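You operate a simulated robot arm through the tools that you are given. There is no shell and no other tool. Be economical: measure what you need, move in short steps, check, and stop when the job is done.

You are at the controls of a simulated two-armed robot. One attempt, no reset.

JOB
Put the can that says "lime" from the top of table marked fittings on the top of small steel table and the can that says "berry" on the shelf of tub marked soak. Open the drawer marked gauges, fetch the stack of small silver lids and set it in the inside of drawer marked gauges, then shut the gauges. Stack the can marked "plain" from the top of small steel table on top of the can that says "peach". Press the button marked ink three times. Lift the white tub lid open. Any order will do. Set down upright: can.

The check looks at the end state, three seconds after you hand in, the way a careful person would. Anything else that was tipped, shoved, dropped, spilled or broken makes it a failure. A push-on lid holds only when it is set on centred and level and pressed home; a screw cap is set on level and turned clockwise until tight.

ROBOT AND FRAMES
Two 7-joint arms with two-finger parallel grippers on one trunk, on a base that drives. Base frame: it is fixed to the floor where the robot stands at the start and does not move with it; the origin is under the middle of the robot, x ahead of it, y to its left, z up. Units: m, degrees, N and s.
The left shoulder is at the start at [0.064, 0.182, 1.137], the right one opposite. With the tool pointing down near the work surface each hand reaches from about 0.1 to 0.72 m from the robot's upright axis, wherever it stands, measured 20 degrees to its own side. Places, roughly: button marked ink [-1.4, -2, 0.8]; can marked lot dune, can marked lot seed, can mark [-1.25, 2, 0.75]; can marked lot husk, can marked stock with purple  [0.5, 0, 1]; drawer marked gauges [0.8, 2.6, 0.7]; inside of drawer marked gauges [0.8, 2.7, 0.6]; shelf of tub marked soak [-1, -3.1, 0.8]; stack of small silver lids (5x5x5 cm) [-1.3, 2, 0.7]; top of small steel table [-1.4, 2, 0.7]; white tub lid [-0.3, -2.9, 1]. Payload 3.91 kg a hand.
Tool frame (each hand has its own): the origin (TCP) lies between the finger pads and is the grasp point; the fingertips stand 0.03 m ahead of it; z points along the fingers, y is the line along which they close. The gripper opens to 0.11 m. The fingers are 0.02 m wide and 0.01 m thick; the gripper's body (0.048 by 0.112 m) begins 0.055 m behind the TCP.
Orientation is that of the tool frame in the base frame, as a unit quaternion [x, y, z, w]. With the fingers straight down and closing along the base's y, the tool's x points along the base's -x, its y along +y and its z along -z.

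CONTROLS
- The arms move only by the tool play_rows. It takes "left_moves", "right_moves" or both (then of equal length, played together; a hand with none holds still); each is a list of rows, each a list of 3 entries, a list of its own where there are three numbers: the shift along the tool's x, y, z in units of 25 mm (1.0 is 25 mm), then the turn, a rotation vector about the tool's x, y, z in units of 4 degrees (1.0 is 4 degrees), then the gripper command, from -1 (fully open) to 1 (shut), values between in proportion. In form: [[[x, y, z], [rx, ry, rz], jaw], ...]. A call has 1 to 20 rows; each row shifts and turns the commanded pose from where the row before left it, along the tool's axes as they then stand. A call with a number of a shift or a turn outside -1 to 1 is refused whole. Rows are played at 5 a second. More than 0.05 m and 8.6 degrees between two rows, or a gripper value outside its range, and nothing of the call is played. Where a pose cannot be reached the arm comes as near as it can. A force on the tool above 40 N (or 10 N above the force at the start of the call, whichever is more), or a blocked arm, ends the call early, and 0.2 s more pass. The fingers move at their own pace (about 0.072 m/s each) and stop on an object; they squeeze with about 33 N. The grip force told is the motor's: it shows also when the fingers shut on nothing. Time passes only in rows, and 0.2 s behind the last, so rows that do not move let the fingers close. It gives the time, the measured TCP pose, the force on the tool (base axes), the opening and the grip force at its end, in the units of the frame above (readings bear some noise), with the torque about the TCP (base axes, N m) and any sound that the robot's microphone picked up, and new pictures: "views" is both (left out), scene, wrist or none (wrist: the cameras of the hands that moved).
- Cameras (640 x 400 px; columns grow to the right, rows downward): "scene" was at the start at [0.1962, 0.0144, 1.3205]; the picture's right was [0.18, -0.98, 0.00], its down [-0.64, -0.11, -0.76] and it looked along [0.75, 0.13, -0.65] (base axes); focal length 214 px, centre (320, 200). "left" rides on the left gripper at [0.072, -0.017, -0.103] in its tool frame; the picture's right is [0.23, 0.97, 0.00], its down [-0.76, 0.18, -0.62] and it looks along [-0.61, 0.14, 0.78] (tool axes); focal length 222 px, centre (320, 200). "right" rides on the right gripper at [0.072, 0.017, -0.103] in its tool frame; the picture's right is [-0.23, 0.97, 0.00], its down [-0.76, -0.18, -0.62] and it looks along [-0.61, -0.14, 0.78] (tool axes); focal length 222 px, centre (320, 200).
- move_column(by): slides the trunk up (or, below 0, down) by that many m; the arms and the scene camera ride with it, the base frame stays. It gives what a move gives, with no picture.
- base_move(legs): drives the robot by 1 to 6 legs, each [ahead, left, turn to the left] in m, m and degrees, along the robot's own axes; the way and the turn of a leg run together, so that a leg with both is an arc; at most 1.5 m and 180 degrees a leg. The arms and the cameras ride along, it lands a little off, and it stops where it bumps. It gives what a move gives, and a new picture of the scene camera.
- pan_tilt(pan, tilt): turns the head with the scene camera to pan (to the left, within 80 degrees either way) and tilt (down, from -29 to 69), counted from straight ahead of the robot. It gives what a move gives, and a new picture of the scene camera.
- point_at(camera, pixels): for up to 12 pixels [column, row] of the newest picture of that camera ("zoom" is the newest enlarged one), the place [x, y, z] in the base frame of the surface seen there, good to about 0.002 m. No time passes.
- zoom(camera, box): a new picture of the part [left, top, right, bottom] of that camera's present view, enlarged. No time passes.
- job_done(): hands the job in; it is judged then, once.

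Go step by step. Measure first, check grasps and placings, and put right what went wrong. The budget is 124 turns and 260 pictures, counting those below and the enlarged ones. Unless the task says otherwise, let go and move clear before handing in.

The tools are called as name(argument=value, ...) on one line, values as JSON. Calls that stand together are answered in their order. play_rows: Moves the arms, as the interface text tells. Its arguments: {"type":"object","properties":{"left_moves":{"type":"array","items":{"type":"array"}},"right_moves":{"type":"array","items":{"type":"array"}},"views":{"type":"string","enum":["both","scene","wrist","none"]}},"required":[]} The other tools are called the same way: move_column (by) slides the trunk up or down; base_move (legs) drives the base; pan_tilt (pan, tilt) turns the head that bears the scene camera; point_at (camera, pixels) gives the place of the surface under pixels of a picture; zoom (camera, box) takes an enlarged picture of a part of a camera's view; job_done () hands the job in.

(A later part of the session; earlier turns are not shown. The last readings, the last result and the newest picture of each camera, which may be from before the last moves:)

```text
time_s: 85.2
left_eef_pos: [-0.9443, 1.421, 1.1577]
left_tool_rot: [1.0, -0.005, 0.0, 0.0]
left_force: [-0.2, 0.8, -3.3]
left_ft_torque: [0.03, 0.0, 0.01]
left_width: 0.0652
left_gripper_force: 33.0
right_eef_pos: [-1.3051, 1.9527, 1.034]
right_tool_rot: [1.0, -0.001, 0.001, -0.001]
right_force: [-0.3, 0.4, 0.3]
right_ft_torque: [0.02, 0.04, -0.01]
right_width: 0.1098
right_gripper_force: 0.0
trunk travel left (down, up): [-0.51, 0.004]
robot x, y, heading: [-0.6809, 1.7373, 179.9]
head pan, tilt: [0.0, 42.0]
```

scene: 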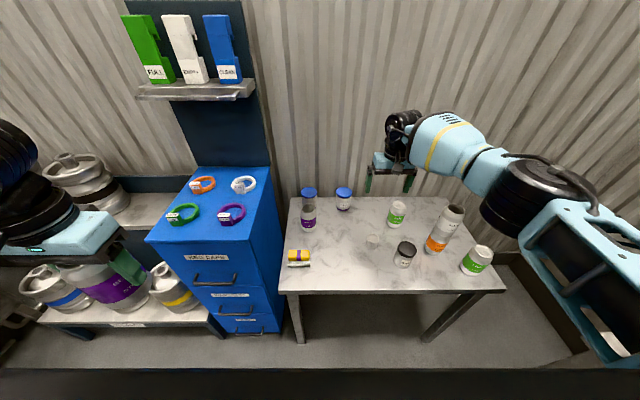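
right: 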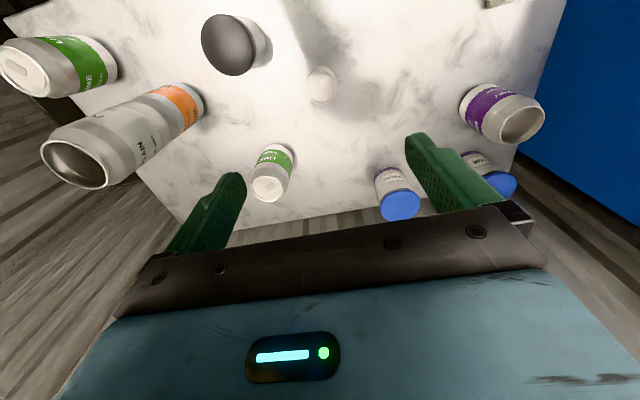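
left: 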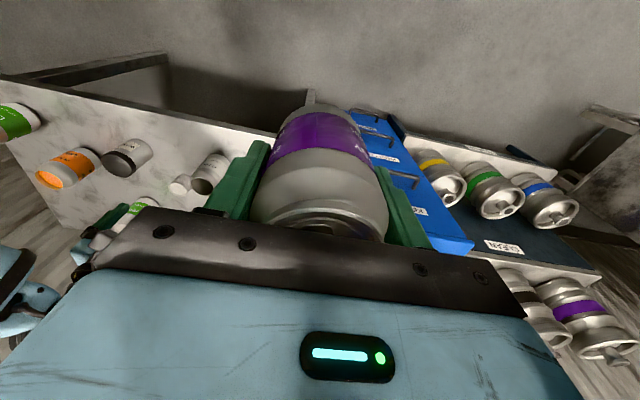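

The lids are directly ahead of the grasp point. Before descending I'll check where the right elbow and forearm are relative to the stack, and measure the lids from the wrist camera.

point_at(camera="scene", pixels=[[520, 225], [490, 175], [530, 195], [470, 160], [453, 208], [575, 300]])

point_at(camera="right", pixels=[[321, 88], [307, 88], [336, 85], [322, 99], [320, 78], [120, 110], [200, 105]])

zoom(camera="right", box=[260, 40, 380, 130])

```text
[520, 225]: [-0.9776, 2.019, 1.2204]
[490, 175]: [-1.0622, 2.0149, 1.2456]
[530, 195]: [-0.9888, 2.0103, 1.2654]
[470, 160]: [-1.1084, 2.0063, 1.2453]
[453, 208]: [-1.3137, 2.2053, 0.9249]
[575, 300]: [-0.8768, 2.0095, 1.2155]
```

```text
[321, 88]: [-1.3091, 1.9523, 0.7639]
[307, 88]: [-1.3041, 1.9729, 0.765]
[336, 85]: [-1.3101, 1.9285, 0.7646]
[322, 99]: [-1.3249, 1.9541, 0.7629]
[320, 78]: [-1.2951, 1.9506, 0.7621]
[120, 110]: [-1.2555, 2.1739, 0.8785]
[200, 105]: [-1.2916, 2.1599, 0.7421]
```

```text
4.44 times, centred on (320, 85) of right
```

zoom: 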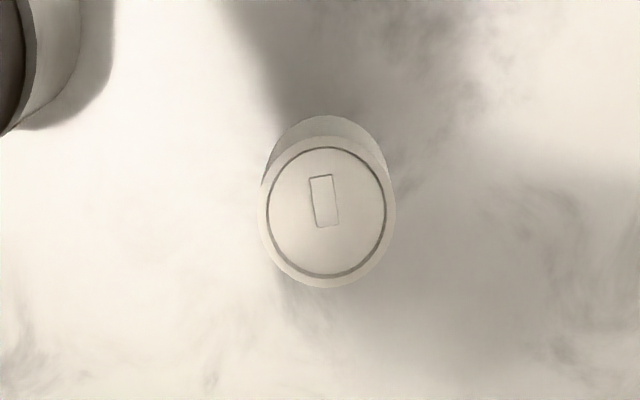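

The lid centre is (-1.309, 1.952), and the forearm is at y about 2.0, clear of the stack. I'll descend partway.

play_rows(right_moves=[[[-0.16, 0, 0.9], [0, 0, 0], -1], [[0, 0, 0.9], [0, 0, 0], -1], [[0, 0, 0.9], [0, 0, 0], -1], [[0, 0, 0.9], [0, 0, 0], -1], [[0, 0, 0.9], [0, 0, 0], -1], [[0, 0, 0.9], [0, 0, 0], -1], [[0, 0, 0.9], [0, 0, 0], -1], [[0, 0, 0.9], [0, 0, 0], -1], [[0, 0, 0.9], [0, 0, 0], -1], [[0, 0, 0.9], [0, 0, 0], -1], [[0, 0, 0.9], [0, 0, 0], -1], [[0, 0, 0.9], [0, 0, 0], -1], [[0, 0, 0.2], [0, 0, 0], -1], [[0, 0, 0], [0, 0, 0], -1]], views="both")

```text
time_s: 88.2
left_eef_pos: [-0.9452, 1.4227, 1.1576]
left_tool_rot: [1.0, -0.004, 0.0, 0.0]
left_force: [0.2, -0.1, -2.5]
left_ft_torque: [0.01, 0.03, 0.03]
left_width: 0.0649
left_gripper_force: 32.9
right_eef_pos: [-1.2743, 1.9589, 0.8108]
right_tool_rot: [1.0, -0.001, 0.0, -0.002]
right_force: [-0.3, -0.1, -0.6]
right_ft_torque: [-0.03, 0.01, 0.02]
right_width: 0.1101
right_gripper_force: 0.0
right hand out of reach, approached as far as the arm can: row 6, 7, 8, 10, 11, 12
trunk travel left (down, up): [-0.51, 0.004]
robot x, y, heading: [-0.6835, 1.7359, 179.7]
head pan, tilt: [0.0, 42.0]
```

scene: 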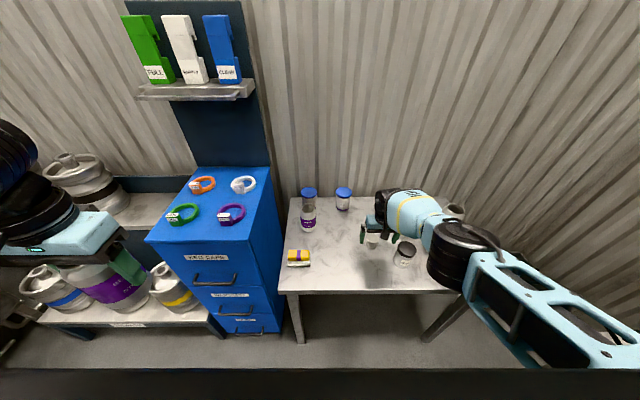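
right: 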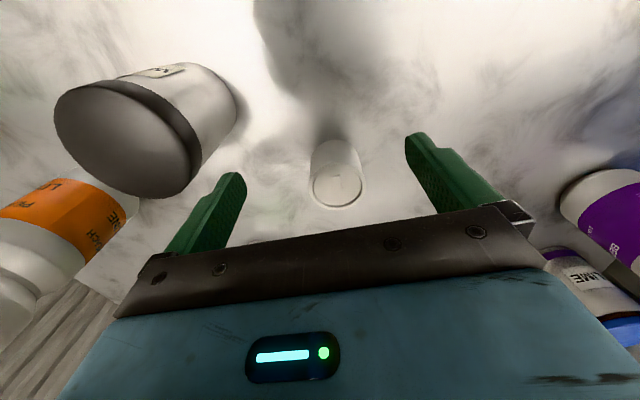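

The arm can't reach that low with the trunk up and pulled back in x. I'll raise the hand 0.2 m, lower the trunk 0.2 m, and try again.

play_rows(right_moves=[[[0, 0, -1], [0, 0, 0], -1], [[0, 0, -1], [0, 0, 0], -1], [[0, 0, -1], [0, 0, 0], -1], [[0, 0, -1], [0, 0, 0], -1], [[0, 0, -1], [0, 0, 0], -1], [[0, 0, -1], [0, 0, 0], -1], [[0, 0, -1], [0, 0, 0], -1], [[0, 0, -1], [0, 0, 0], -1]], views="none")

move_column(by=-0.2)

```text
time_s: 90.0
left_eef_pos: [-0.9434, 1.4216, 1.1584]
left_tool_rot: [1.0, -0.004, -0.001, 0.0]
left_force: [0.0, 0.6, -3.1]
left_ft_torque: [0.0, -0.03, 0.02]
left_width: 0.0652
left_gripper_force: 33.3
right_eef_pos: [-1.2745, 1.9579, 1.0121]
right_tool_rot: [1.0, -0.002, 0.0, -0.002]
right_force: [-0.8, -0.2, 0.4]
right_ft_torque: [0.0, 0.04, -0.01]
right_width: 0.11
right_gripper_force: 0.0
trunk travel left (down, up): [-0.51, 0.004]
robot x, y, heading: [-0.6801, 1.7375, 179.6]
head pan, tilt: [0.0, 42.0]
```

```text
time_s: 92.2
left_eef_pos: [-0.9511, 1.4227, 0.8815]
left_tool_rot: [0.987, -0.003, 0.158, 0.001]
left_force: [0.6, -0.6, -2.8]
left_ft_torque: [0.01, 0.03, 0.03]
left_width: 0.0651
left_gripper_force: 33.0
right_eef_pos: [-1.2761, 1.9563, 0.8133]
right_tool_rot: [1.0, -0.001, -0.001, -0.002]
right_force: [-0.2, 0.5, 0.0]
right_ft_torque: [0.02, 0.01, 0.01]
right_width: 0.1101
right_gripper_force: 0.2
trunk travel left (down, up): [-0.31, 0.204]
robot x, y, heading: [-0.6784, 1.7352, 179.7]
head pan, tilt: [0.0, 42.0]
```

The left hand tilted about 18° and dropped more than the trunk did. I'll look at what happened on that side.

pan_tilt(pan=35, tilt=50)

zoom(camera="left", box=[0, 0, 640, 400])

```text
time_s: 93.2
left_eef_pos: [-0.9524, 1.4228, 0.8828]
left_tool_rot: [0.988, -0.004, 0.156, 0.001]
left_force: [-0.2, -0.1, -3.6]
left_ft_torque: [0.02, -0.01, 0.0]
left_width: 0.0653
left_gripper_force: 33.0
right_eef_pos: [-1.2757, 1.9562, 0.8123]
right_tool_rot: [1.0, -0.001, 0.0, -0.002]
right_force: [-0.2, 0.3, -1.5]
right_ft_torque: [0.02, -0.01, 0.03]
right_width: 0.1098
right_gripper_force: 0.0
trunk travel left (down, up): [-0.31, 0.204]
robot x, y, heading: [-0.6811, 1.7375, 179.5]
head pan, tilt: [35.0, 50.0]
```

scene: 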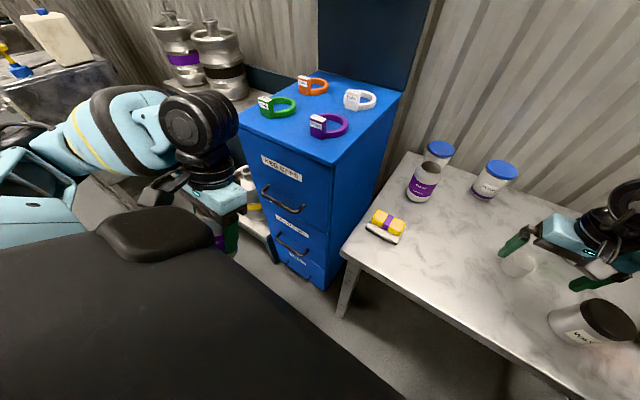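

```text
1.00 times, centred on (320, 200) of left (not enlarged: the box is as wide or as high as the picture)
```

zoom: 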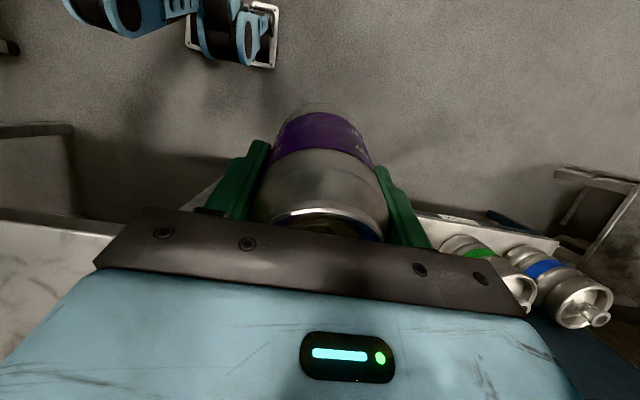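

Berry is still held and nothing presses on the tool, but the left forearm got low. I'll raise the left hand and level it while the right stays put.

play_rows(left_moves=[[[0, 0, -1], [0, 0, 0], 1], [[0, 0, -1], [0, 0, 0], 1], [[0, 0, -1], [0, -0.9, 0], 1], [[0, 0, -1], [0, -0.9, 0], 1], [[0, 0, -1], [0, -0.9, 0], 1], [[0, 0, -1], [0, -0.9, 0], 1], [[0, 0, -1], [0, -0.9, 0], 1], [[0, 0, -1], [0, 0, 0], 1], [[0, 0, -1], [0, 0, 0], 1]], views="scene")

```text
time_s: 95.2
left_eef_pos: [-0.9904, 1.4231, 1.1025]
left_tool_rot: [1.0, -0.002, 0.001, 0.0]
left_force: [0.4, 0.7, -4.4]
left_ft_torque: [-0.01, 0.01, -0.01]
left_width: 0.0655
left_gripper_force: 33.2
right_eef_pos: [-1.275, 1.9565, 0.8119]
right_tool_rot: [1.0, -0.002, 0.0, -0.001]
right_force: [0.4, 0.2, -0.1]
right_ft_torque: [0.02, -0.02, 0.02]
right_width: 0.11
right_gripper_force: 0.1
trunk travel left (down, up): [-0.31, 0.204]
robot x, y, heading: [-0.6787, 1.7386, 179.8]
head pan, tilt: [35.0, 50.0]
```

scene: 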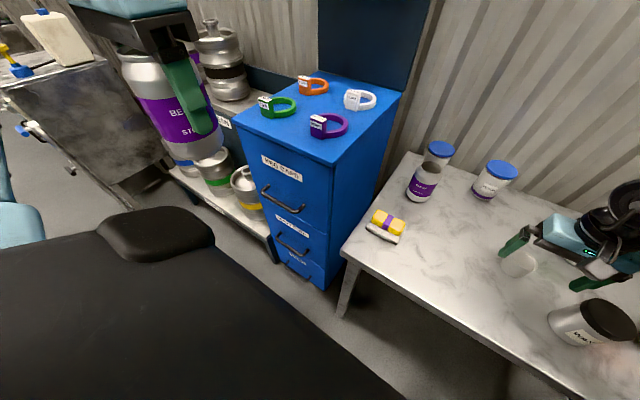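

Nothing is disturbed on the left and berry is level at z 1.10. The right hand now aligns over the lids and descends.

play_rows(right_moves=[[[-0.7, 0.1, 0], [0, 0, 0], -1], [[-0.66, 0.08, 0], [0, 0, 0], -1], [[0, 0, 0.75], [0, 0, 0], -1], [[0, 0, 0.75], [0, 0, 0], -1], [[0, 0, 0.65], [0, 0, 0], -1], [[0, 0, 0], [0, 0, 0], -1]], views="wrist")

```text
time_s: 96.6
left_eef_pos: [-0.9896, 1.4241, 1.1008]
left_tool_rot: [1.0, -0.003, 0.0, 0.0]
left_force: [-0.1, 0.4, -3.9]
left_ft_torque: [0.0, -0.01, 0.04]
left_width: 0.0653
left_gripper_force: 32.7
right_eef_pos: [-1.3103, 1.9516, 0.7579]
right_tool_rot: [1.0, -0.002, 0.0, -0.002]
right_force: [-0.6, 0.7, -0.2]
right_ft_torque: [-0.01, 0.03, 0.0]
right_width: 0.1103
right_gripper_force: 0.1
trunk travel left (down, up): [-0.31, 0.204]
robot x, y, heading: [-0.6802, 1.7382, 179.7]
head pan, tilt: [35.0, 50.0]
```

right: 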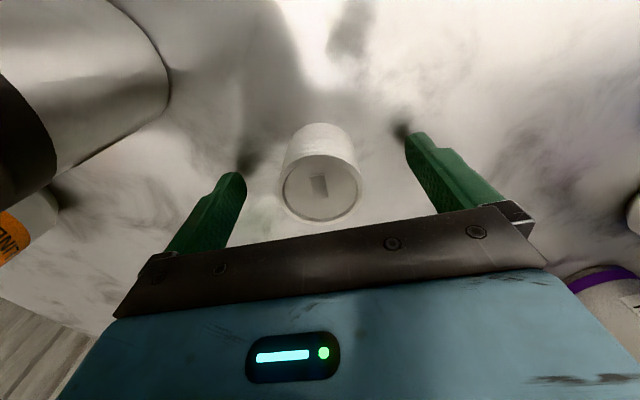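

The lid stack sits centred between the fingers with tips near the table (z 0.728). I'll go down 2 mm more and close.

play_rows(right_moves=[[[0, 0, 0.1], [0, 0, 0], -1], [[0, 0, 0], [0, 0, 0], -0.2], [[0, 0, 0], [0, 0, 0], 0.2], [[0, 0, 0], [0, 0, 0], 0.5], [[0, 0, 0], [0, 0, 0], 1], [[0, 0, 0], [0, 0, 0], 1], [[0, 0, -0.4], [0, 0, 0], 1], [[0, 0, -0.8], [0, 0, 0], 1], [[0, 0, -1], [0, 0, 0], 1]], views="wrist")

```text
time_s: 98.6
left_eef_pos: [-0.9904, 1.4226, 1.1017]
left_tool_rot: [1.0, -0.004, 0.0, 0.0]
left_force: [-0.1, 0.1, -4.2]
left_ft_torque: [0.0, -0.01, -0.01]
left_width: 0.0652
left_gripper_force: 33.3
right_eef_pos: [-1.3098, 1.9525, 0.8117]
right_tool_rot: [1.0, -0.002, 0.001, -0.003]
right_force: [0.1, 0.0, -0.3]
right_ft_torque: [-0.01, -0.02, 0.02]
right_width: 0.0464
right_gripper_force: 33.3
trunk travel left (down, up): [-0.31, 0.204]
robot x, y, heading: [-0.6816, 1.738, 179.5]
head pan, tilt: [35.0, 50.0]
```

right: 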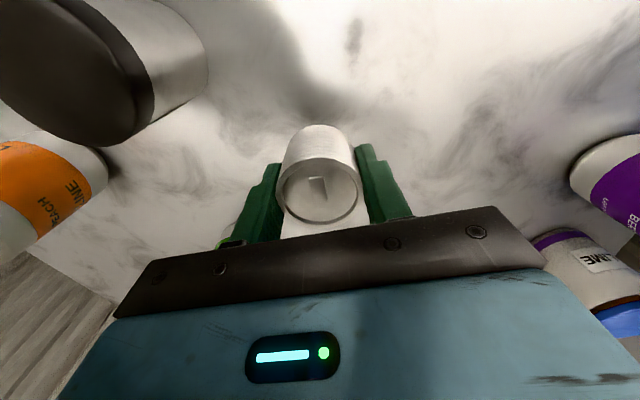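

The whole stack is held (0.0464) and lifted. I'll raise the right hand and draw it back for driving.

play_rows(right_moves=[[[0, 0, -1], [0, 0, 0], 1], [[0, 0, -1], [0, 0, 0], 1], [[0, 0, -1], [0, 0, 0], 1], [[0, 0, -1], [0, 0, 0], 1], [[0, 0, -1], [0, 0, 0], 1], [[0, 0, -1], [0, 0, 0], 1], [[0, 0, -1], [0, 0, 0], 1], [[0, 0, -1], [0, 0, 0], 1], [[0, 0, -1], [0, 0, 0], 1], [[0, 0, -1], [0, 0, 0], 1], [[0.9, 0, 0], [0, 0, 0], 1], [[0.9, 0, 0], [0, 0, 0], 1], [[0.9, 0, 0], [0, 0, 0], 1], [[0.9, 0, 0], [0, 0, 0], 1], [[0.9, 0, 0], [0, 0, 0], 1], [[0.9, 0, 0], [0, 0, 0], 1], [[0.9, 0, 0], [0, 0, 0], 1], [[0.9, 0, 0], [0, 0, 0], 1], [[0.9, 0, 0], [0, 0, 0], 1], [[0.9, 0, 0], [0, 0, 0], 1]], views="none")

pan_tilt(pan=0, tilt=38)

```text
time_s: 102.8
left_eef_pos: [-0.9908, 1.4241, 1.1026]
left_tool_rot: [1.0, -0.004, 0.0, 0.0]
left_force: [0.1, 0.4, -3.5]
left_ft_torque: [-0.02, -0.02, -0.01]
left_width: 0.0653
left_gripper_force: 32.8
right_eef_pos: [-1.0837, 1.9495, 1.0611]
right_tool_rot: [1.0, -0.001, 0.0, -0.002]
right_force: [-0.2, -1.1, -1.2]
right_ft_torque: [0.01, -0.01, 0.01]
right_width: 0.0464
right_gripper_force: 33.9
trunk travel left (down, up): [-0.31, 0.204]
robot x, y, heading: [-0.6793, 1.7353, 179.6]
head pan, tilt: [35.0, 50.0]
```

```text
time_s: 103.8
left_eef_pos: [-0.9913, 1.423, 1.1008]
left_tool_rot: [1.0, -0.004, 0.0, 0.0]
left_force: [-0.9, 1.0, -3.2]
left_ft_torque: [0.02, 0.03, 0.04]
left_width: 0.0651
left_gripper_force: 32.7
right_eef_pos: [-1.0842, 1.9501, 1.0623]
right_tool_rot: [1.0, -0.002, 0.001, -0.002]
right_force: [-0.7, -0.3, -0.3]
right_ft_torque: [-0.03, 0.02, 0.0]
right_width: 0.0465
right_gripper_force: 33.0
trunk travel left (down, up): [-0.31, 0.204]
robot x, y, heading: [-0.6794, 1.7375, 179.6]
head pan, tilt: [0.0, 38.0]
```

scene: 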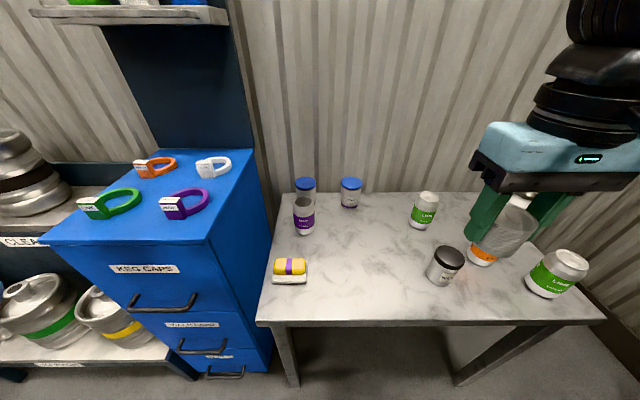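

Both items are held. Since my left hand must be free for the drawer, I'll take berry to the tub area first (order is free), carrying the lids: back off, turn to face -y, and drive along the aisle.

base_move(legs=[[-0.4, 0, 0], [0, 0, 90.4], [1.5, 0, 0]])

```text
time_s: 117.3
left_eef_pos: [0.1041, -0.0825, 1.1027]
left_tool_rot: [0.682, 0.732, 0.0, -0.001]
left_force: [-0.2, -0.8, -3.9]
left_ft_torque: [0.02, 0.01, 0.05]
left_width: 0.0649
left_gripper_force: 32.7
right_eef_pos: [-0.4119, -0.2156, 1.0623]
right_tool_rot: [0.68, 0.733, -0.001, -0.002]
right_force: [-0.2, 0.3, 0.4]
right_ft_torque: [-0.01, 0.04, 0.0]
right_width: 0.0465
right_gripper_force: 32.8
trunk travel left (down, up): [-0.31, 0.204]
robot x, y, heading: [-0.2304, 0.203, -85.9]
head pan, tilt: [0.0, 38.0]
```

scene: 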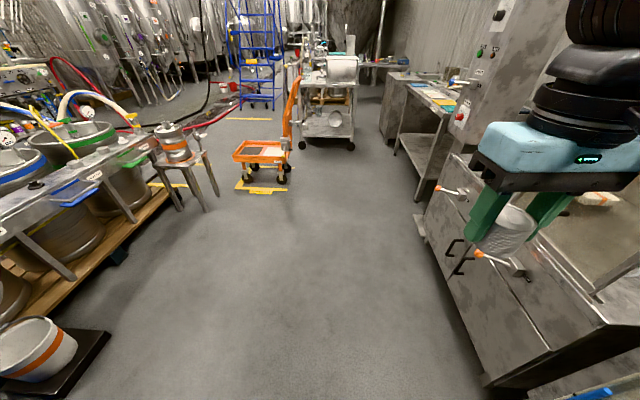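

The aisle ahead is open, with a cabinet with orange handles on the right and an orange cart ahead left. I'll measure the clearances.

point_at(camera="scene", pixels=[[478, 254], [437, 190], [500, 380], [425, 215], [260, 155], [240, 165], [330, 115], [345, 72], [302, 145], [432, 100], [405, 82], [205, 205]])

zoom(camera="scene", box=[280, 20, 480, 150])

```text
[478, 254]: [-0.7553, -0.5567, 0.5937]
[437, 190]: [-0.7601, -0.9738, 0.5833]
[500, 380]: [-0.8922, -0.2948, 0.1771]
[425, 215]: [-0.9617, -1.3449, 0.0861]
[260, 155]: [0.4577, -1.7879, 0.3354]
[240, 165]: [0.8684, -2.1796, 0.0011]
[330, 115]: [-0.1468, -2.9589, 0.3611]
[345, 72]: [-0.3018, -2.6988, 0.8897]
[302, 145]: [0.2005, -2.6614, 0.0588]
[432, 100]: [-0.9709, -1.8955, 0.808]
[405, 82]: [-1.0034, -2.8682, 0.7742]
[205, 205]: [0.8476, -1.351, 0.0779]
```

```text
3.08 times, centred on (380, 85) of scene
```

zoom: 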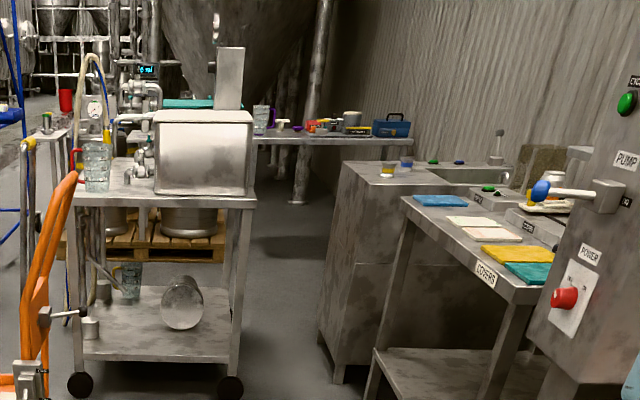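

The aisle is clear at x about -0.23 (handles end at x -0.755, cart begins around x 0.2, y -1.8). I'll straighten and drive 1.5 m, then look at the tub.

base_move(legs=[[0, 0, -4], [1.5, 0, 0]])

pan_tilt(pan=-25, tilt=30)

```text
time_s: 125.1
left_eef_pos: [0.0611, -1.5925, 1.1009]
left_tool_rot: [0.715, 0.699, -0.001, 0.001]
left_force: [-0.1, -0.5, -2.6]
left_ft_torque: [0.05, -0.01, -0.01]
left_width: 0.0649
left_gripper_force: 33.3
right_eef_pos: [-0.4669, -1.6762, 1.0613]
right_tool_rot: [0.714, 0.7, -0.001, -0.001]
right_force: [-0.4, 0.3, -0.1]
right_ft_torque: [0.05, -0.02, -0.02]
right_width: 0.0464
right_gripper_force: 32.7
trunk travel left (down, up): [-0.31, 0.204]
robot x, y, heading: [-0.247, -1.2761, -91.1]
head pan, tilt: [0.0, 38.0]
```

scene: 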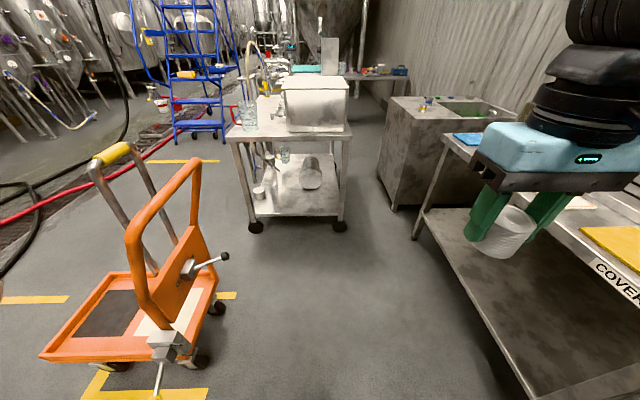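

```text
time_s: 126.0
left_eef_pos: [0.0597, -1.5929, 1.1021]
left_tool_rot: [0.715, 0.699, 0.0, -0.001]
left_force: [0.7, 0.6, -4.0]
left_ft_torque: [0.04, -0.02, -0.01]
left_width: 0.0648
left_gripper_force: 32.6
right_eef_pos: [-0.466, -1.6766, 1.0596]
right_tool_rot: [0.714, 0.7, -0.002, -0.002]
right_force: [0.3, 0.0, -1.5]
right_ft_torque: [-0.02, 0.0, -0.01]
right_width: 0.0461
right_gripper_force: 32.4
trunk travel left (down, up): [-0.31, 0.204]
robot x, y, heading: [-0.2465, -1.28, -91.2]
head pan, tilt: [-25.0, 30.0]
```

scene: 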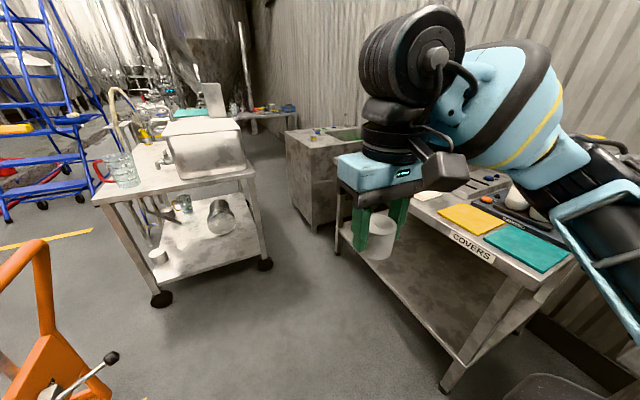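

point_at(camera="scene", pixels=[[292, 136], [350, 140], [318, 148], [310, 225], [325, 133], [242, 172], [266, 264], [190, 185], [176, 128], [238, 124], [338, 250], [160, 298]])

zoom(camera="scene", box=[90, 70, 370, 250])

zoom(camera="scene", box=[280, 100, 380, 170])

```text
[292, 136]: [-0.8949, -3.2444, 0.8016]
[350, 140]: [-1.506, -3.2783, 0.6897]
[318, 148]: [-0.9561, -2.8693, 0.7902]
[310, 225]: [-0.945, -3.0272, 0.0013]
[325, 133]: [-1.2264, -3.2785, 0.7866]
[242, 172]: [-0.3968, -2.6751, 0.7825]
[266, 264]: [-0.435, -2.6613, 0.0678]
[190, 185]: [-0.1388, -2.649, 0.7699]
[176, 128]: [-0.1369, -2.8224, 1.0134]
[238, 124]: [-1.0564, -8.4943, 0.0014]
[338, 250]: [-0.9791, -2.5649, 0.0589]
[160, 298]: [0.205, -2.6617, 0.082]
```

```text
2.22 times, centred on (230, 160) of scene
```

zoom: 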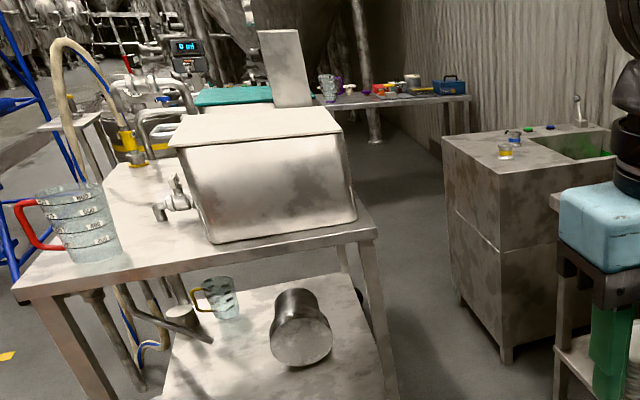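

```text
5.71 times, centred on (330, 135) of scene
```

zoom: 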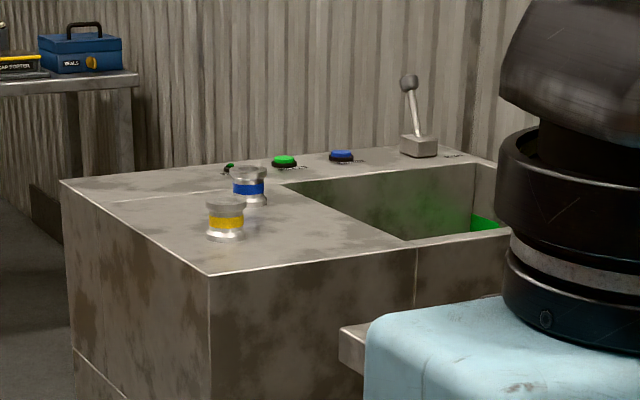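

The soak tub's flat shelf is at x about -0.9 to -1.15, y -2.87 to -3.3, z 0.80, with two couplings on it; the white-lidded box is on the cart. I'll raise the trunk 0.15 for clearance and drive to about (-0.66, -2.38).

move_column(by=0.15)

base_move(legs=[[0.5, 0, 0], [0.58, -0.38, 0]])

```text
time_s: 127.7
left_eef_pos: [0.0596, -1.5925, 1.2518]
left_tool_rot: [0.715, 0.699, 0.0, -0.001]
left_force: [0.2, 0.2, -3.2]
left_ft_torque: [0.02, -0.01, 0.0]
left_width: 0.0651
left_gripper_force: 32.4
right_eef_pos: [-0.4676, -1.6768, 1.2105]
right_tool_rot: [0.715, 0.699, 0.0, -0.002]
right_force: [0.0, 0.9, -0.7]
right_ft_torque: [-0.01, 0.01, -0.02]
right_width: 0.0465
right_gripper_force: 32.9
trunk travel left (down, up): [-0.46, 0.054]
robot x, y, heading: [-0.244, -1.2782, -91.1]
head pan, tilt: [-25.0, 30.0]
```

```text
time_s: 134.2
left_eef_pos: [-0.3289, -2.6663, 1.2528]
left_tool_rot: [0.706, 0.708, 0.0, 0.0]
left_force: [-0.1, -0.4, -3.8]
left_ft_torque: [-0.02, -0.03, 0.03]
left_width: 0.0649
left_gripper_force: 32.9
right_eef_pos: [-0.8537, -2.7665, 1.2121]
right_tool_rot: [0.704, 0.71, 0.0, -0.003]
right_force: [-0.5, 1.2, -1.0]
right_ft_torque: [0.02, 0.01, 0.0]
right_width: 0.0462
right_gripper_force: 32.9
trunk travel left (down, up): [-0.46, 0.054]
robot x, y, heading: [-0.6453, -2.3584, -89.6]
head pan, tilt: [-25.0, 30.0]
```

scene: 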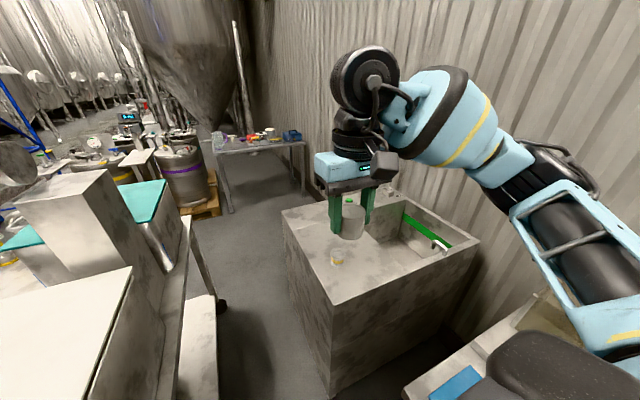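

I'm in place at (-0.645, -2.358). I'll turn right 22° toward the tub and look at its shelf.

base_move(legs=[[0, 0, -22]])

pan_tilt(pan=0, tilt=45)

```text
time_s: 135.7
left_eef_pos: [-0.4699, -2.7638, 1.2516]
left_tool_rot: [0.829, 0.559, 0.0, -0.001]
left_force: [-0.6, -0.2, -3.3]
left_ft_torque: [0.01, 0.05, 0.0]
left_width: 0.0651
left_gripper_force: 33.2
right_eef_pos: [-0.9929, -2.6572, 1.2116]
right_tool_rot: [0.828, 0.561, 0.0, -0.002]
right_force: [0.4, 0.1, -1.1]
right_ft_torque: [0.0, 0.0, 0.0]
right_width: 0.0464
right_gripper_force: 32.9
trunk travel left (down, up): [-0.46, 0.054]
robot x, y, heading: [-0.6456, -2.3554, -111.9]
head pan, tilt: [-25.0, 30.0]
```

scene: 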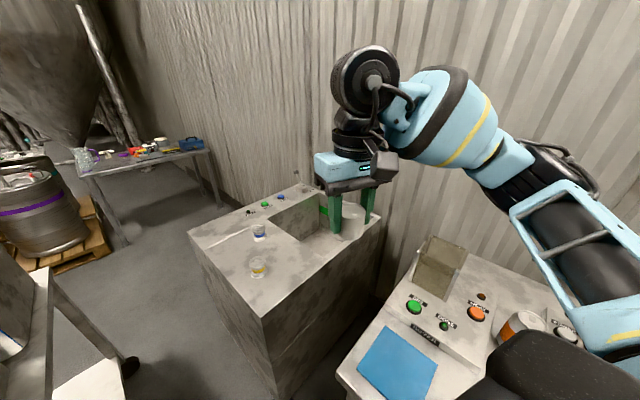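

```text
time_s: 136.6
left_eef_pos: [-0.4695, -2.7642, 1.2518]
left_tool_rot: [0.829, 0.559, 0.001, 0.0]
left_force: [-0.8, 0.0, -3.4]
left_ft_torque: [0.01, 0.03, 0.02]
left_width: 0.0652
left_gripper_force: 33.4
right_eef_pos: [-0.9923, -2.6573, 1.2122]
right_tool_rot: [0.828, 0.561, -0.001, -0.002]
right_force: [-0.1, 0.7, -0.1]
right_ft_torque: [-0.01, -0.02, 0.01]
right_width: 0.0463
right_gripper_force: 32.6
trunk travel left (down, up): [-0.46, 0.054]
robot x, y, heading: [-0.6449, -2.3583, -112.0]
head pan, tilt: [0.0, 45.0]
```

scene: 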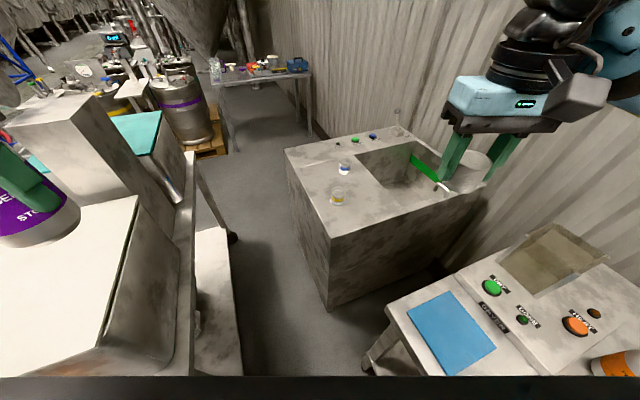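

The shelf is well visible. I'll measure its corner (330,237), the couplings (337,193) and (344,167), and the basin edge (358,155).

point_at(camera="scene", pixels=[[330, 235], [287, 152], [337, 192], [337, 204], [344, 165], [344, 174], [358, 158], [385, 185], [310, 185], [300, 160], [345, 220], [325, 205]])

zoom(camera="scene", box=[270, 110, 430, 250])

```text
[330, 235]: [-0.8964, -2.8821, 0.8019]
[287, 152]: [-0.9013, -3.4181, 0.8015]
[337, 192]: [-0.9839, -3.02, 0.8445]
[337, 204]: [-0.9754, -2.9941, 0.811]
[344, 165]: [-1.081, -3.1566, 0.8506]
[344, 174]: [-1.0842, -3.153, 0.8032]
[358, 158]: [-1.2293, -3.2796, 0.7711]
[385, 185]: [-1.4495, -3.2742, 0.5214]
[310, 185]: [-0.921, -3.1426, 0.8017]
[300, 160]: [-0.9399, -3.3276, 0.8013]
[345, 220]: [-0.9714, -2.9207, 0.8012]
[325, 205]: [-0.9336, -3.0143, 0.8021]
```

```text
2.86 times, centred on (350, 180) of scene
```

zoom: 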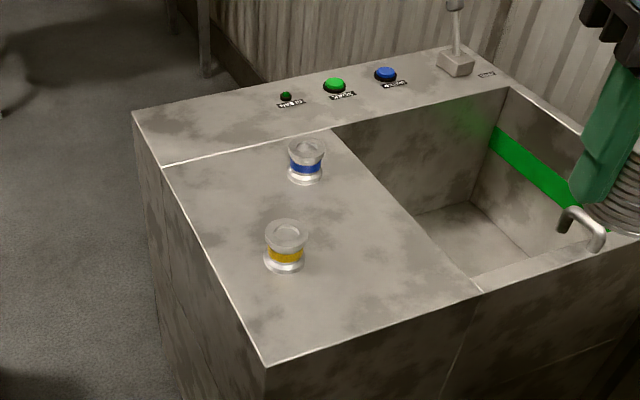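

I'll set berry at (-0.95, -2.93), clear of the yellow coupling (-0.985, -3.01). I'll turn 20° more to the right to bring it onto the left hand's side.

base_move(legs=[[0, 0, -20]])

```text
time_s: 138.1
left_eef_pos: [-0.6152, -2.7996, 1.2516]
left_tool_rot: [0.912, 0.41, 0.0, -0.001]
left_force: [-0.1, 0.8, -3.4]
left_ft_torque: [-0.03, 0.0, -0.01]
left_width: 0.0651
left_gripper_force: 33.3
right_eef_pos: [-1.0728, -2.5233, 1.2109]
right_tool_rot: [0.912, 0.411, -0.001, -0.002]
right_force: [-0.5, -0.3, -0.2]
right_ft_torque: [-0.01, -0.01, 0.03]
right_width: 0.0462
right_gripper_force: 33.3
trunk travel left (down, up): [-0.46, 0.054]
robot x, y, heading: [-0.6488, -2.357, -131.4]
head pan, tilt: [0.0, 45.0]
```

scene: 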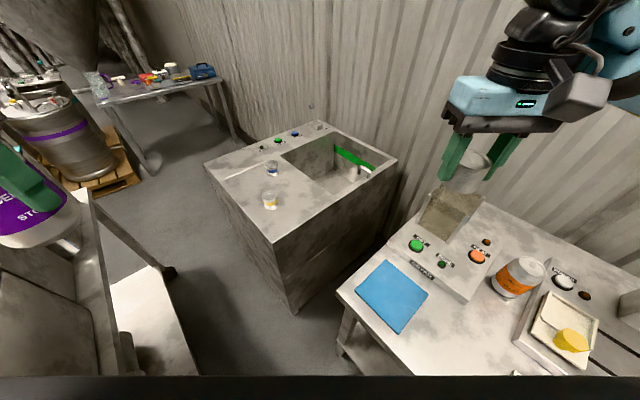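

Now I'll carry berry over the target with the left hand and start down.

play_rows(left_moves=[[[-0.914, -0.469, 0], [0, 0, 0], 1], [[-0.914, -0.469, 0], [0, 0, 0], 1], [[-0.914, -0.469, 0], [0, 0, 0], 1], [[-0.914, -0.469, 0], [0, 0, 0], 1], [[-0.914, -0.469, 0], [0, 0, 0], 1], [[-0.914, -0.469, 0], [0, 0, 0], 1], [[-0.914, -0.469, 0], [0, 0, 0], 1], [[-0.914, -0.469, 0], [0, 0, 0], 1], [[-0.914, -0.469, 0], [0, 0, 0], 1], [[-0.914, -0.469, 0], [0, 0, 0], 1], [[-0.914, -0.469, 0], [0, 0, 0], 1], [[-0.914, -0.469, 0], [0, 0, 0], 1], [[-0.914, -0.469, 0], [0, 0, 0], 1], [[-0.914, -0.469, 0], [0, 0, 0], 1], [[0, 0, 1], [0, 0, 0], 1], [[0, 0, 1], [0, 0, 0], 1], [[0, 0, 1], [0, 0, 0], 1], [[0, 0, 1], [0, 0, 0], 1], [[0, 0, 1], [0, 0, 0], 1], [[0, 0, 1], [0, 0, 0], 1]], views="scene")

```text
time_s: 142.3
left_eef_pos: [-0.9523, -2.9311, 1.0989]
left_tool_rot: [0.912, 0.41, 0.001, 0.0]
left_force: [0.1, -0.4, -3.7]
left_ft_torque: [-0.01, -0.01, -0.01]
left_width: 0.0648
left_gripper_force: 32.8
right_eef_pos: [-1.073, -2.5246, 1.2112]
right_tool_rot: [0.911, 0.412, 0.0, -0.003]
right_force: [-0.6, 0.1, -0.5]
right_ft_torque: [0.0, -0.02, -0.01]
right_width: 0.046
right_gripper_force: 33.1
trunk travel left (down, up): [-0.46, 0.054]
robot x, y, heading: [-0.65, -2.3639, -131.5]
head pan, tilt: [0.0, 45.0]
```

scene: 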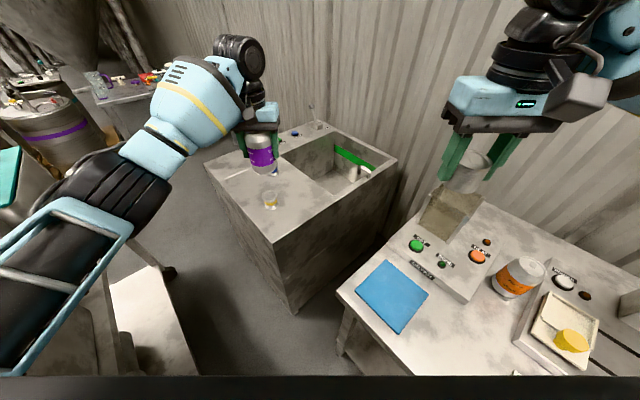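

Berry is over the spot. I'll check the left elbow's clearance to the cart items with a few points, before descending.

point_at(camera="scene", pixels=[[100, 200], [130, 215], [60, 260], [150, 150], [100, 290], [10, 180], [75, 330]])

```text
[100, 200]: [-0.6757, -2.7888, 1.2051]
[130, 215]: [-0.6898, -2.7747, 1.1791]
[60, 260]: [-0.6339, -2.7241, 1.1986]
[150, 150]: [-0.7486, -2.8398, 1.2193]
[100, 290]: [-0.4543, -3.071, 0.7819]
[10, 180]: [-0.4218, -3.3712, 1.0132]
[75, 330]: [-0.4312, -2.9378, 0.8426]
```

The elbow at x about -0.66 is clear of the cart (x > -0.45). I'll lower berry to just above the shelf.

play_rows(left_moves=[[[0, 0, 1], [0, 0, 0], 1], [[0, 0, 1], [0, 0, 0], 1], [[0, 0, 1], [0, 0, 0], 1], [[0, 0, 1], [0, 0, 0], 1], [[0, 0, 1], [0, 0, 0], 1], [[0, 0, 1], [0, 0, 0], 1], [[0, 0, 1], [0, 0, 0], 1], [[0, 0, 1], [0, 0, 0], 1], [[0, 0, 0.9], [0, 0, 0], 1], [[0, 0, 0], [0, 0, 0], 1]], views="both")

```text
time_s: 144.5
left_eef_pos: [-0.9497, -2.9296, 0.8777]
left_tool_rot: [0.912, 0.41, 0.001, 0.0]
left_force: [-0.5, -0.1, -3.2]
left_ft_torque: [-0.02, 0.0, 0.05]
left_width: 0.0648
left_gripper_force: 33.4
right_eef_pos: [-1.0728, -2.5227, 1.2113]
right_tool_rot: [0.911, 0.412, -0.001, -0.002]
right_force: [0.4, -0.3, -0.8]
right_ft_torque: [-0.01, 0.02, 0.01]
right_width: 0.0458
right_gripper_force: 32.2
trunk travel left (down, up): [-0.46, 0.054]
robot x, y, heading: [-0.6443, -2.3634, -131.6]
head pan, tilt: [0.0, 45.0]
```

scene: 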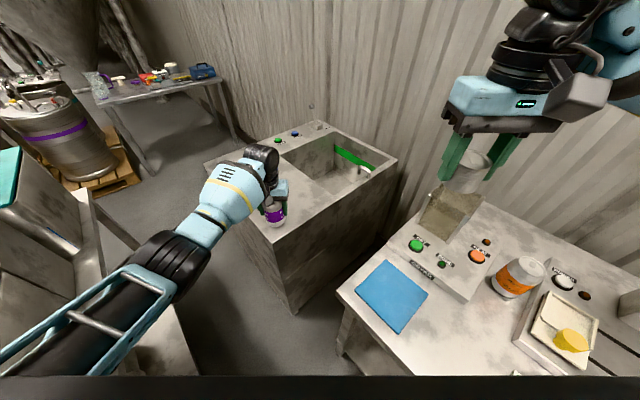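
left: 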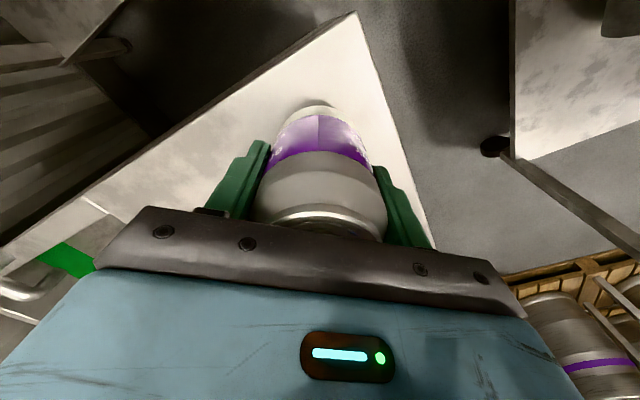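

Berry is about 1 cm above the shelf, level. I'll lower gently to contact.

play_rows(left_moves=[[[0, 0, 0.15], [0, 0, 0], 1], [[0, 0, 0.12], [0, 0, 0], 1], [[0, 0, 0.12], [0, 0, 0], 1], [[0, 0, 0], [0, 0, 0], 1]], views="none")

```text
time_s: 145.5
left_eef_pos: [-0.9503, -2.9297, 0.8699]
left_tool_rot: [0.912, 0.41, 0.0, 0.0]
left_force: [0.6, -0.6, 4.9]
left_ft_torque: [0.11, -0.15, -0.03]
left_width: 0.0648
left_gripper_force: 33.2
right_eef_pos: [-1.0719, -2.5232, 1.2127]
right_tool_rot: [0.912, 0.411, -0.001, -0.002]
right_force: [0.2, -0.2, 0.9]
right_ft_torque: [0.01, -0.03, 0.01]
right_width: 0.0462
right_gripper_force: 32.7
trunk travel left (down, up): [-0.46, 0.054]
robot x, y, heading: [-0.6439, -2.356, -131.4]
head pan, tilt: [0.0, 45.0]
```

Contact (+8 N change). I'll release gently and rise.

play_rows(left_moves=[[[0, 0, 0], [0, 0, 0], -0.1], [[0, 0, 0], [0, 0, 0], -0.3], [[0, 0, 0], [0, 0, 0], -0.6], [[0, 0, 0], [0, 0, 0], -0.85], [[0, 0, 0], [0, 0, 0], -0.85], [[0, 0, -0.5], [0, 0, 0], -0.85], [[0, 0, -1], [0, 0, 0], -0.85], [[0, 0, -1], [0, 0, 0], -0.85], [[0, 0, -1], [0, 0, 0], -0.85], [[0, 0, -1], [0, 0, 0], -0.85], [[0, 0, -1], [0, 0, 0], -0.85], [[0, 0, -1], [0, 0, 0], -0.85], [[0, 0, -1], [0, 0, 0], -0.85], [[0, 0, -1], [0, 0, 0], -0.85]], views="both")

```text
time_s: 148.5
left_eef_pos: [-0.9516, -2.9301, 1.0832]
left_tool_rot: [0.912, 0.411, -0.001, 0.0]
left_force: [-0.4, -0.1, -0.7]
left_ft_torque: [0.0, 0.0, -0.02]
left_width: 0.1016
left_gripper_force: 0.0
right_eef_pos: [-1.0729, -2.5232, 1.2117]
right_tool_rot: [0.911, 0.413, 0.0, -0.002]
right_force: [0.7, -0.3, -0.8]
right_ft_torque: [0.02, 0.03, 0.01]
right_width: 0.0458
right_gripper_force: 33.1
trunk travel left (down, up): [-0.46, 0.054]
robot x, y, heading: [-0.6457, -2.3596, -131.4]
head pan, tilt: [0.0, 45.0]
```

scene: 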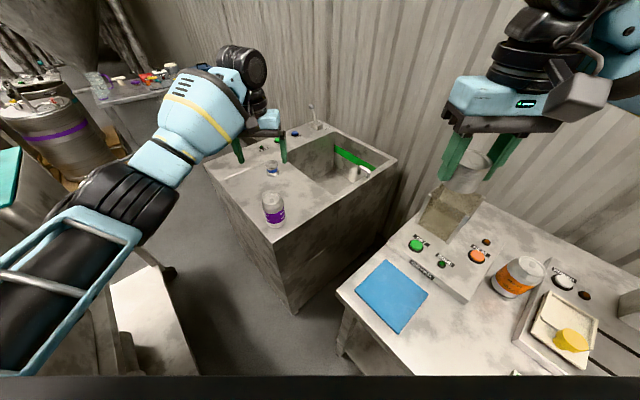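
left: 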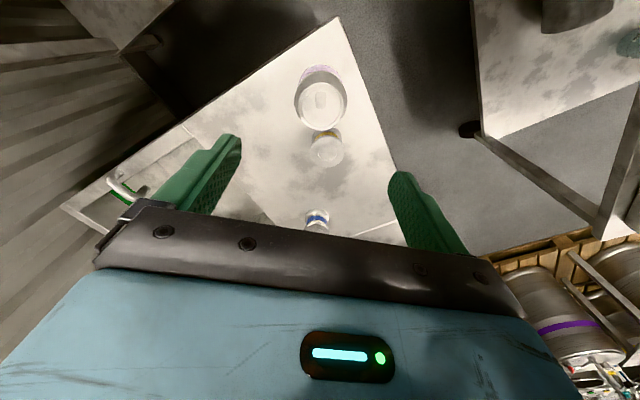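

Berry stands upright on the shelf. Now I'll zoom the bench controls to find the INK button, and read the tub's labels.

zoom(camera="scene", box=[340, 200, 640, 390])

zoom(camera="scene", box=[200, 100, 410, 240])

```text
2.11 times, centred on (490, 295) of scene
```

zoom: 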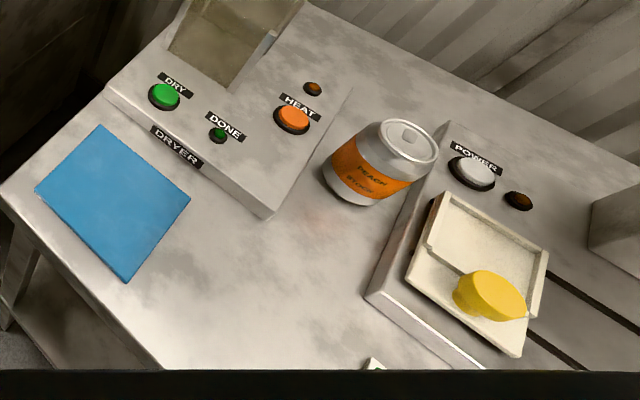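

```text
2.86 times, centred on (305, 170) of scene
```

zoom: 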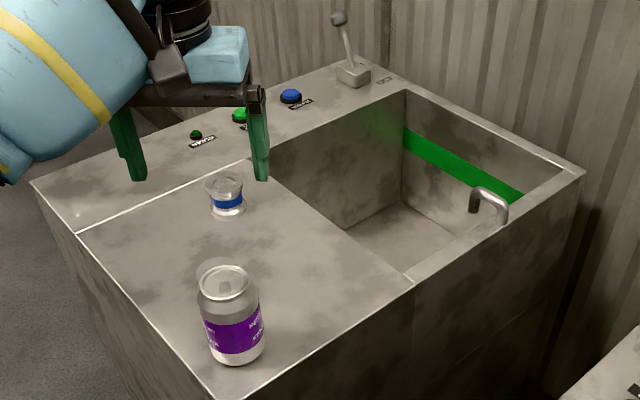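

This bench shows DRY, HEAT and POWER; INK must be further right. I'll raise the left hand a bit, then pan right to see the rest of the bench.

play_rows(left_moves=[[[0.5, 0, -1], [0, 0, 0], -0.85], [[0.9, 0, -1], [0, 0, 0], 0], [[0.9, 0, -1], [0, 0, 0], 1], [[0.9, 0, -1], [0, 0, 0], 1], [[0.9, 0, -1], [0, 0, 0], 1], [[0.9, 0, -1], [0, 0, 0], 1], [[0.9, 0, 0], [0, 0, 0], 1], [[0.9, 0, 0], [0, 0, 0], 1], [[0.9, 0, 0], [0, 0, 0], 1]], views="none")

pan_tilt(pan=-45, tilt=45)

```text
time_s: 150.5
left_eef_pos: [-0.8222, -2.7889, 1.2319]
left_tool_rot: [0.912, 0.41, 0.0, 0.0]
left_force: [0.2, -0.6, -0.2]
left_ft_torque: [-0.03, 0.01, -0.01]
left_width: 0.0003
left_gripper_force: 33.0
right_eef_pos: [-1.0712, -2.5222, 1.2109]
right_tool_rot: [0.911, 0.412, 0.0, -0.001]
right_force: [0.1, 0.2, -1.0]
right_ft_torque: [-0.03, -0.03, -0.01]
right_width: 0.0459
right_gripper_force: 32.7
trunk travel left (down, up): [-0.46, 0.054]
robot x, y, heading: [-0.6468, -2.36, -131.5]
head pan, tilt: [0.0, 45.0]
```

```text
time_s: 151.6
left_eef_pos: [-0.8224, -2.79, 1.2318]
left_tool_rot: [0.912, 0.409, 0.002, 0.0]
left_force: [-0.1, 0.5, 0.1]
left_ft_torque: [-0.01, 0.03, -0.02]
left_width: 0.0001
left_gripper_force: 33.3
right_eef_pos: [-1.0713, -2.5233, 1.2117]
right_tool_rot: [0.911, 0.411, -0.001, -0.002]
right_force: [-0.8, -0.1, -1.5]
right_ft_torque: [-0.01, 0.03, 0.0]
right_width: 0.046
right_gripper_force: 33.4
trunk travel left (down, up): [-0.46, 0.054]
robot x, y, heading: [-0.6463, -2.3559, -131.6]
head pan, tilt: [-45.0, 45.0]
```

scene: 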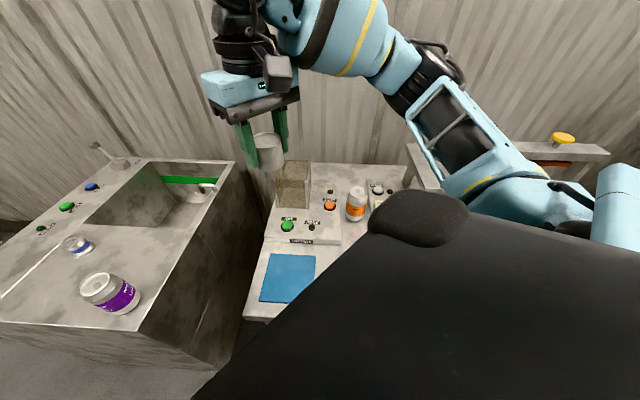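

I'll back off 0.3 m and turn to face the bench squarely (heading 180).

base_move(legs=[[-0.3, 0, 0], [0, 0, -48.5]])

pan_tilt(pan=0, tilt=42)

```text
time_s: 155.8
left_eef_pos: [-0.8908, -2.2938, 1.2323]
left_tool_rot: [1.0, -0.001, 0.001, 0.0]
left_force: [0.1, -0.1, 0.9]
left_ft_torque: [0.02, 0.0, -0.01]
left_width: 0.0
left_gripper_force: 32.8
right_eef_pos: [-0.8575, -1.9299, 1.2121]
right_tool_rot: [1.0, 0.001, 0.0, -0.002]
right_force: [0.3, 0.3, -0.8]
right_ft_torque: [0.02, 0.0, -0.02]
right_width: 0.0459
right_gripper_force: 33.2
trunk travel left (down, up): [-0.46, 0.054]
robot x, y, heading: [-0.4522, -2.1436, 179.9]
head pan, tilt: [-45.0, 45.0]
```

scene: 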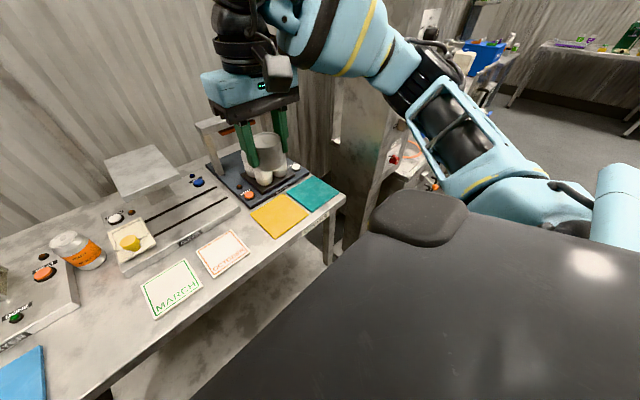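

```text
time_s: 156.9
left_eef_pos: [-0.8916, -2.2928, 1.2326]
left_tool_rot: [1.0, -0.001, 0.001, 0.0]
left_force: [0.3, -0.1, -0.1]
left_ft_torque: [-0.02, 0.0, 0.0]
left_width: 0.0
left_gripper_force: 33.3
right_eef_pos: [-0.8565, -1.9306, 1.2104]
right_tool_rot: [1.0, 0.002, 0.0, -0.002]
right_force: [0.7, 0.4, -0.3]
right_ft_torque: [0.02, 0.03, -0.03]
right_width: 0.0459
right_gripper_force: 32.7
trunk travel left (down, up): [-0.46, 0.054]
robot x, y, heading: [-0.4528, -2.1383, 179.9]
head pan, tilt: [0.0, 42.0]
```

scene: 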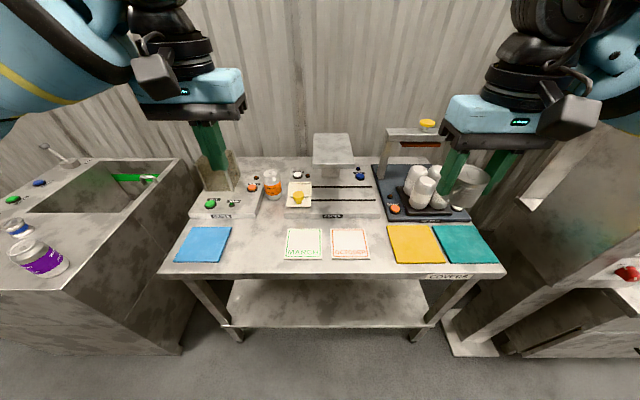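

The printer unit is in the middle with a white button (298,174) and a blue one (360,176). I'll zoom in.

zoom(camera="scene", box=[280, 155, 480, 230])

point_at(camera="scene", pixels=[[360, 174], [360, 178], [357, 175], [364, 175], [370, 182], [350, 165], [333, 145], [352, 140], [395, 208], [355, 195]])

```text
3.20 times, centred on (380, 192) of scene
```

zoom: 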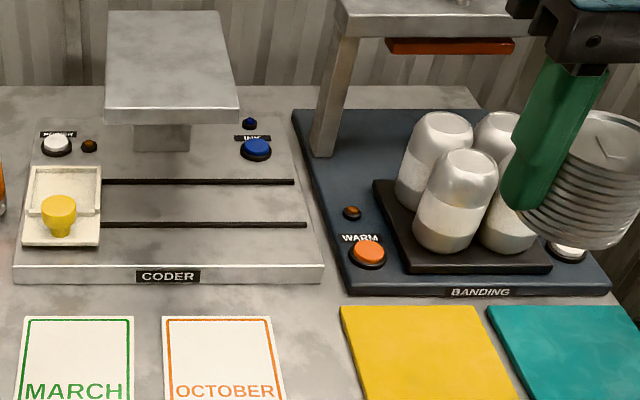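

```text
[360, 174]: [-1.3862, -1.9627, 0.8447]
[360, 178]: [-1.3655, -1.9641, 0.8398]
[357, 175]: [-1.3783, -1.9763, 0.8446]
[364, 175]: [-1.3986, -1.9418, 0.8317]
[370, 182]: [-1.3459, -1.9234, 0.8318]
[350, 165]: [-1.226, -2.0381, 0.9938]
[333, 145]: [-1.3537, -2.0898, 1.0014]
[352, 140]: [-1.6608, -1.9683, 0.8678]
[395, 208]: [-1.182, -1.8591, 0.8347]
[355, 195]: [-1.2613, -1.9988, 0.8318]
```

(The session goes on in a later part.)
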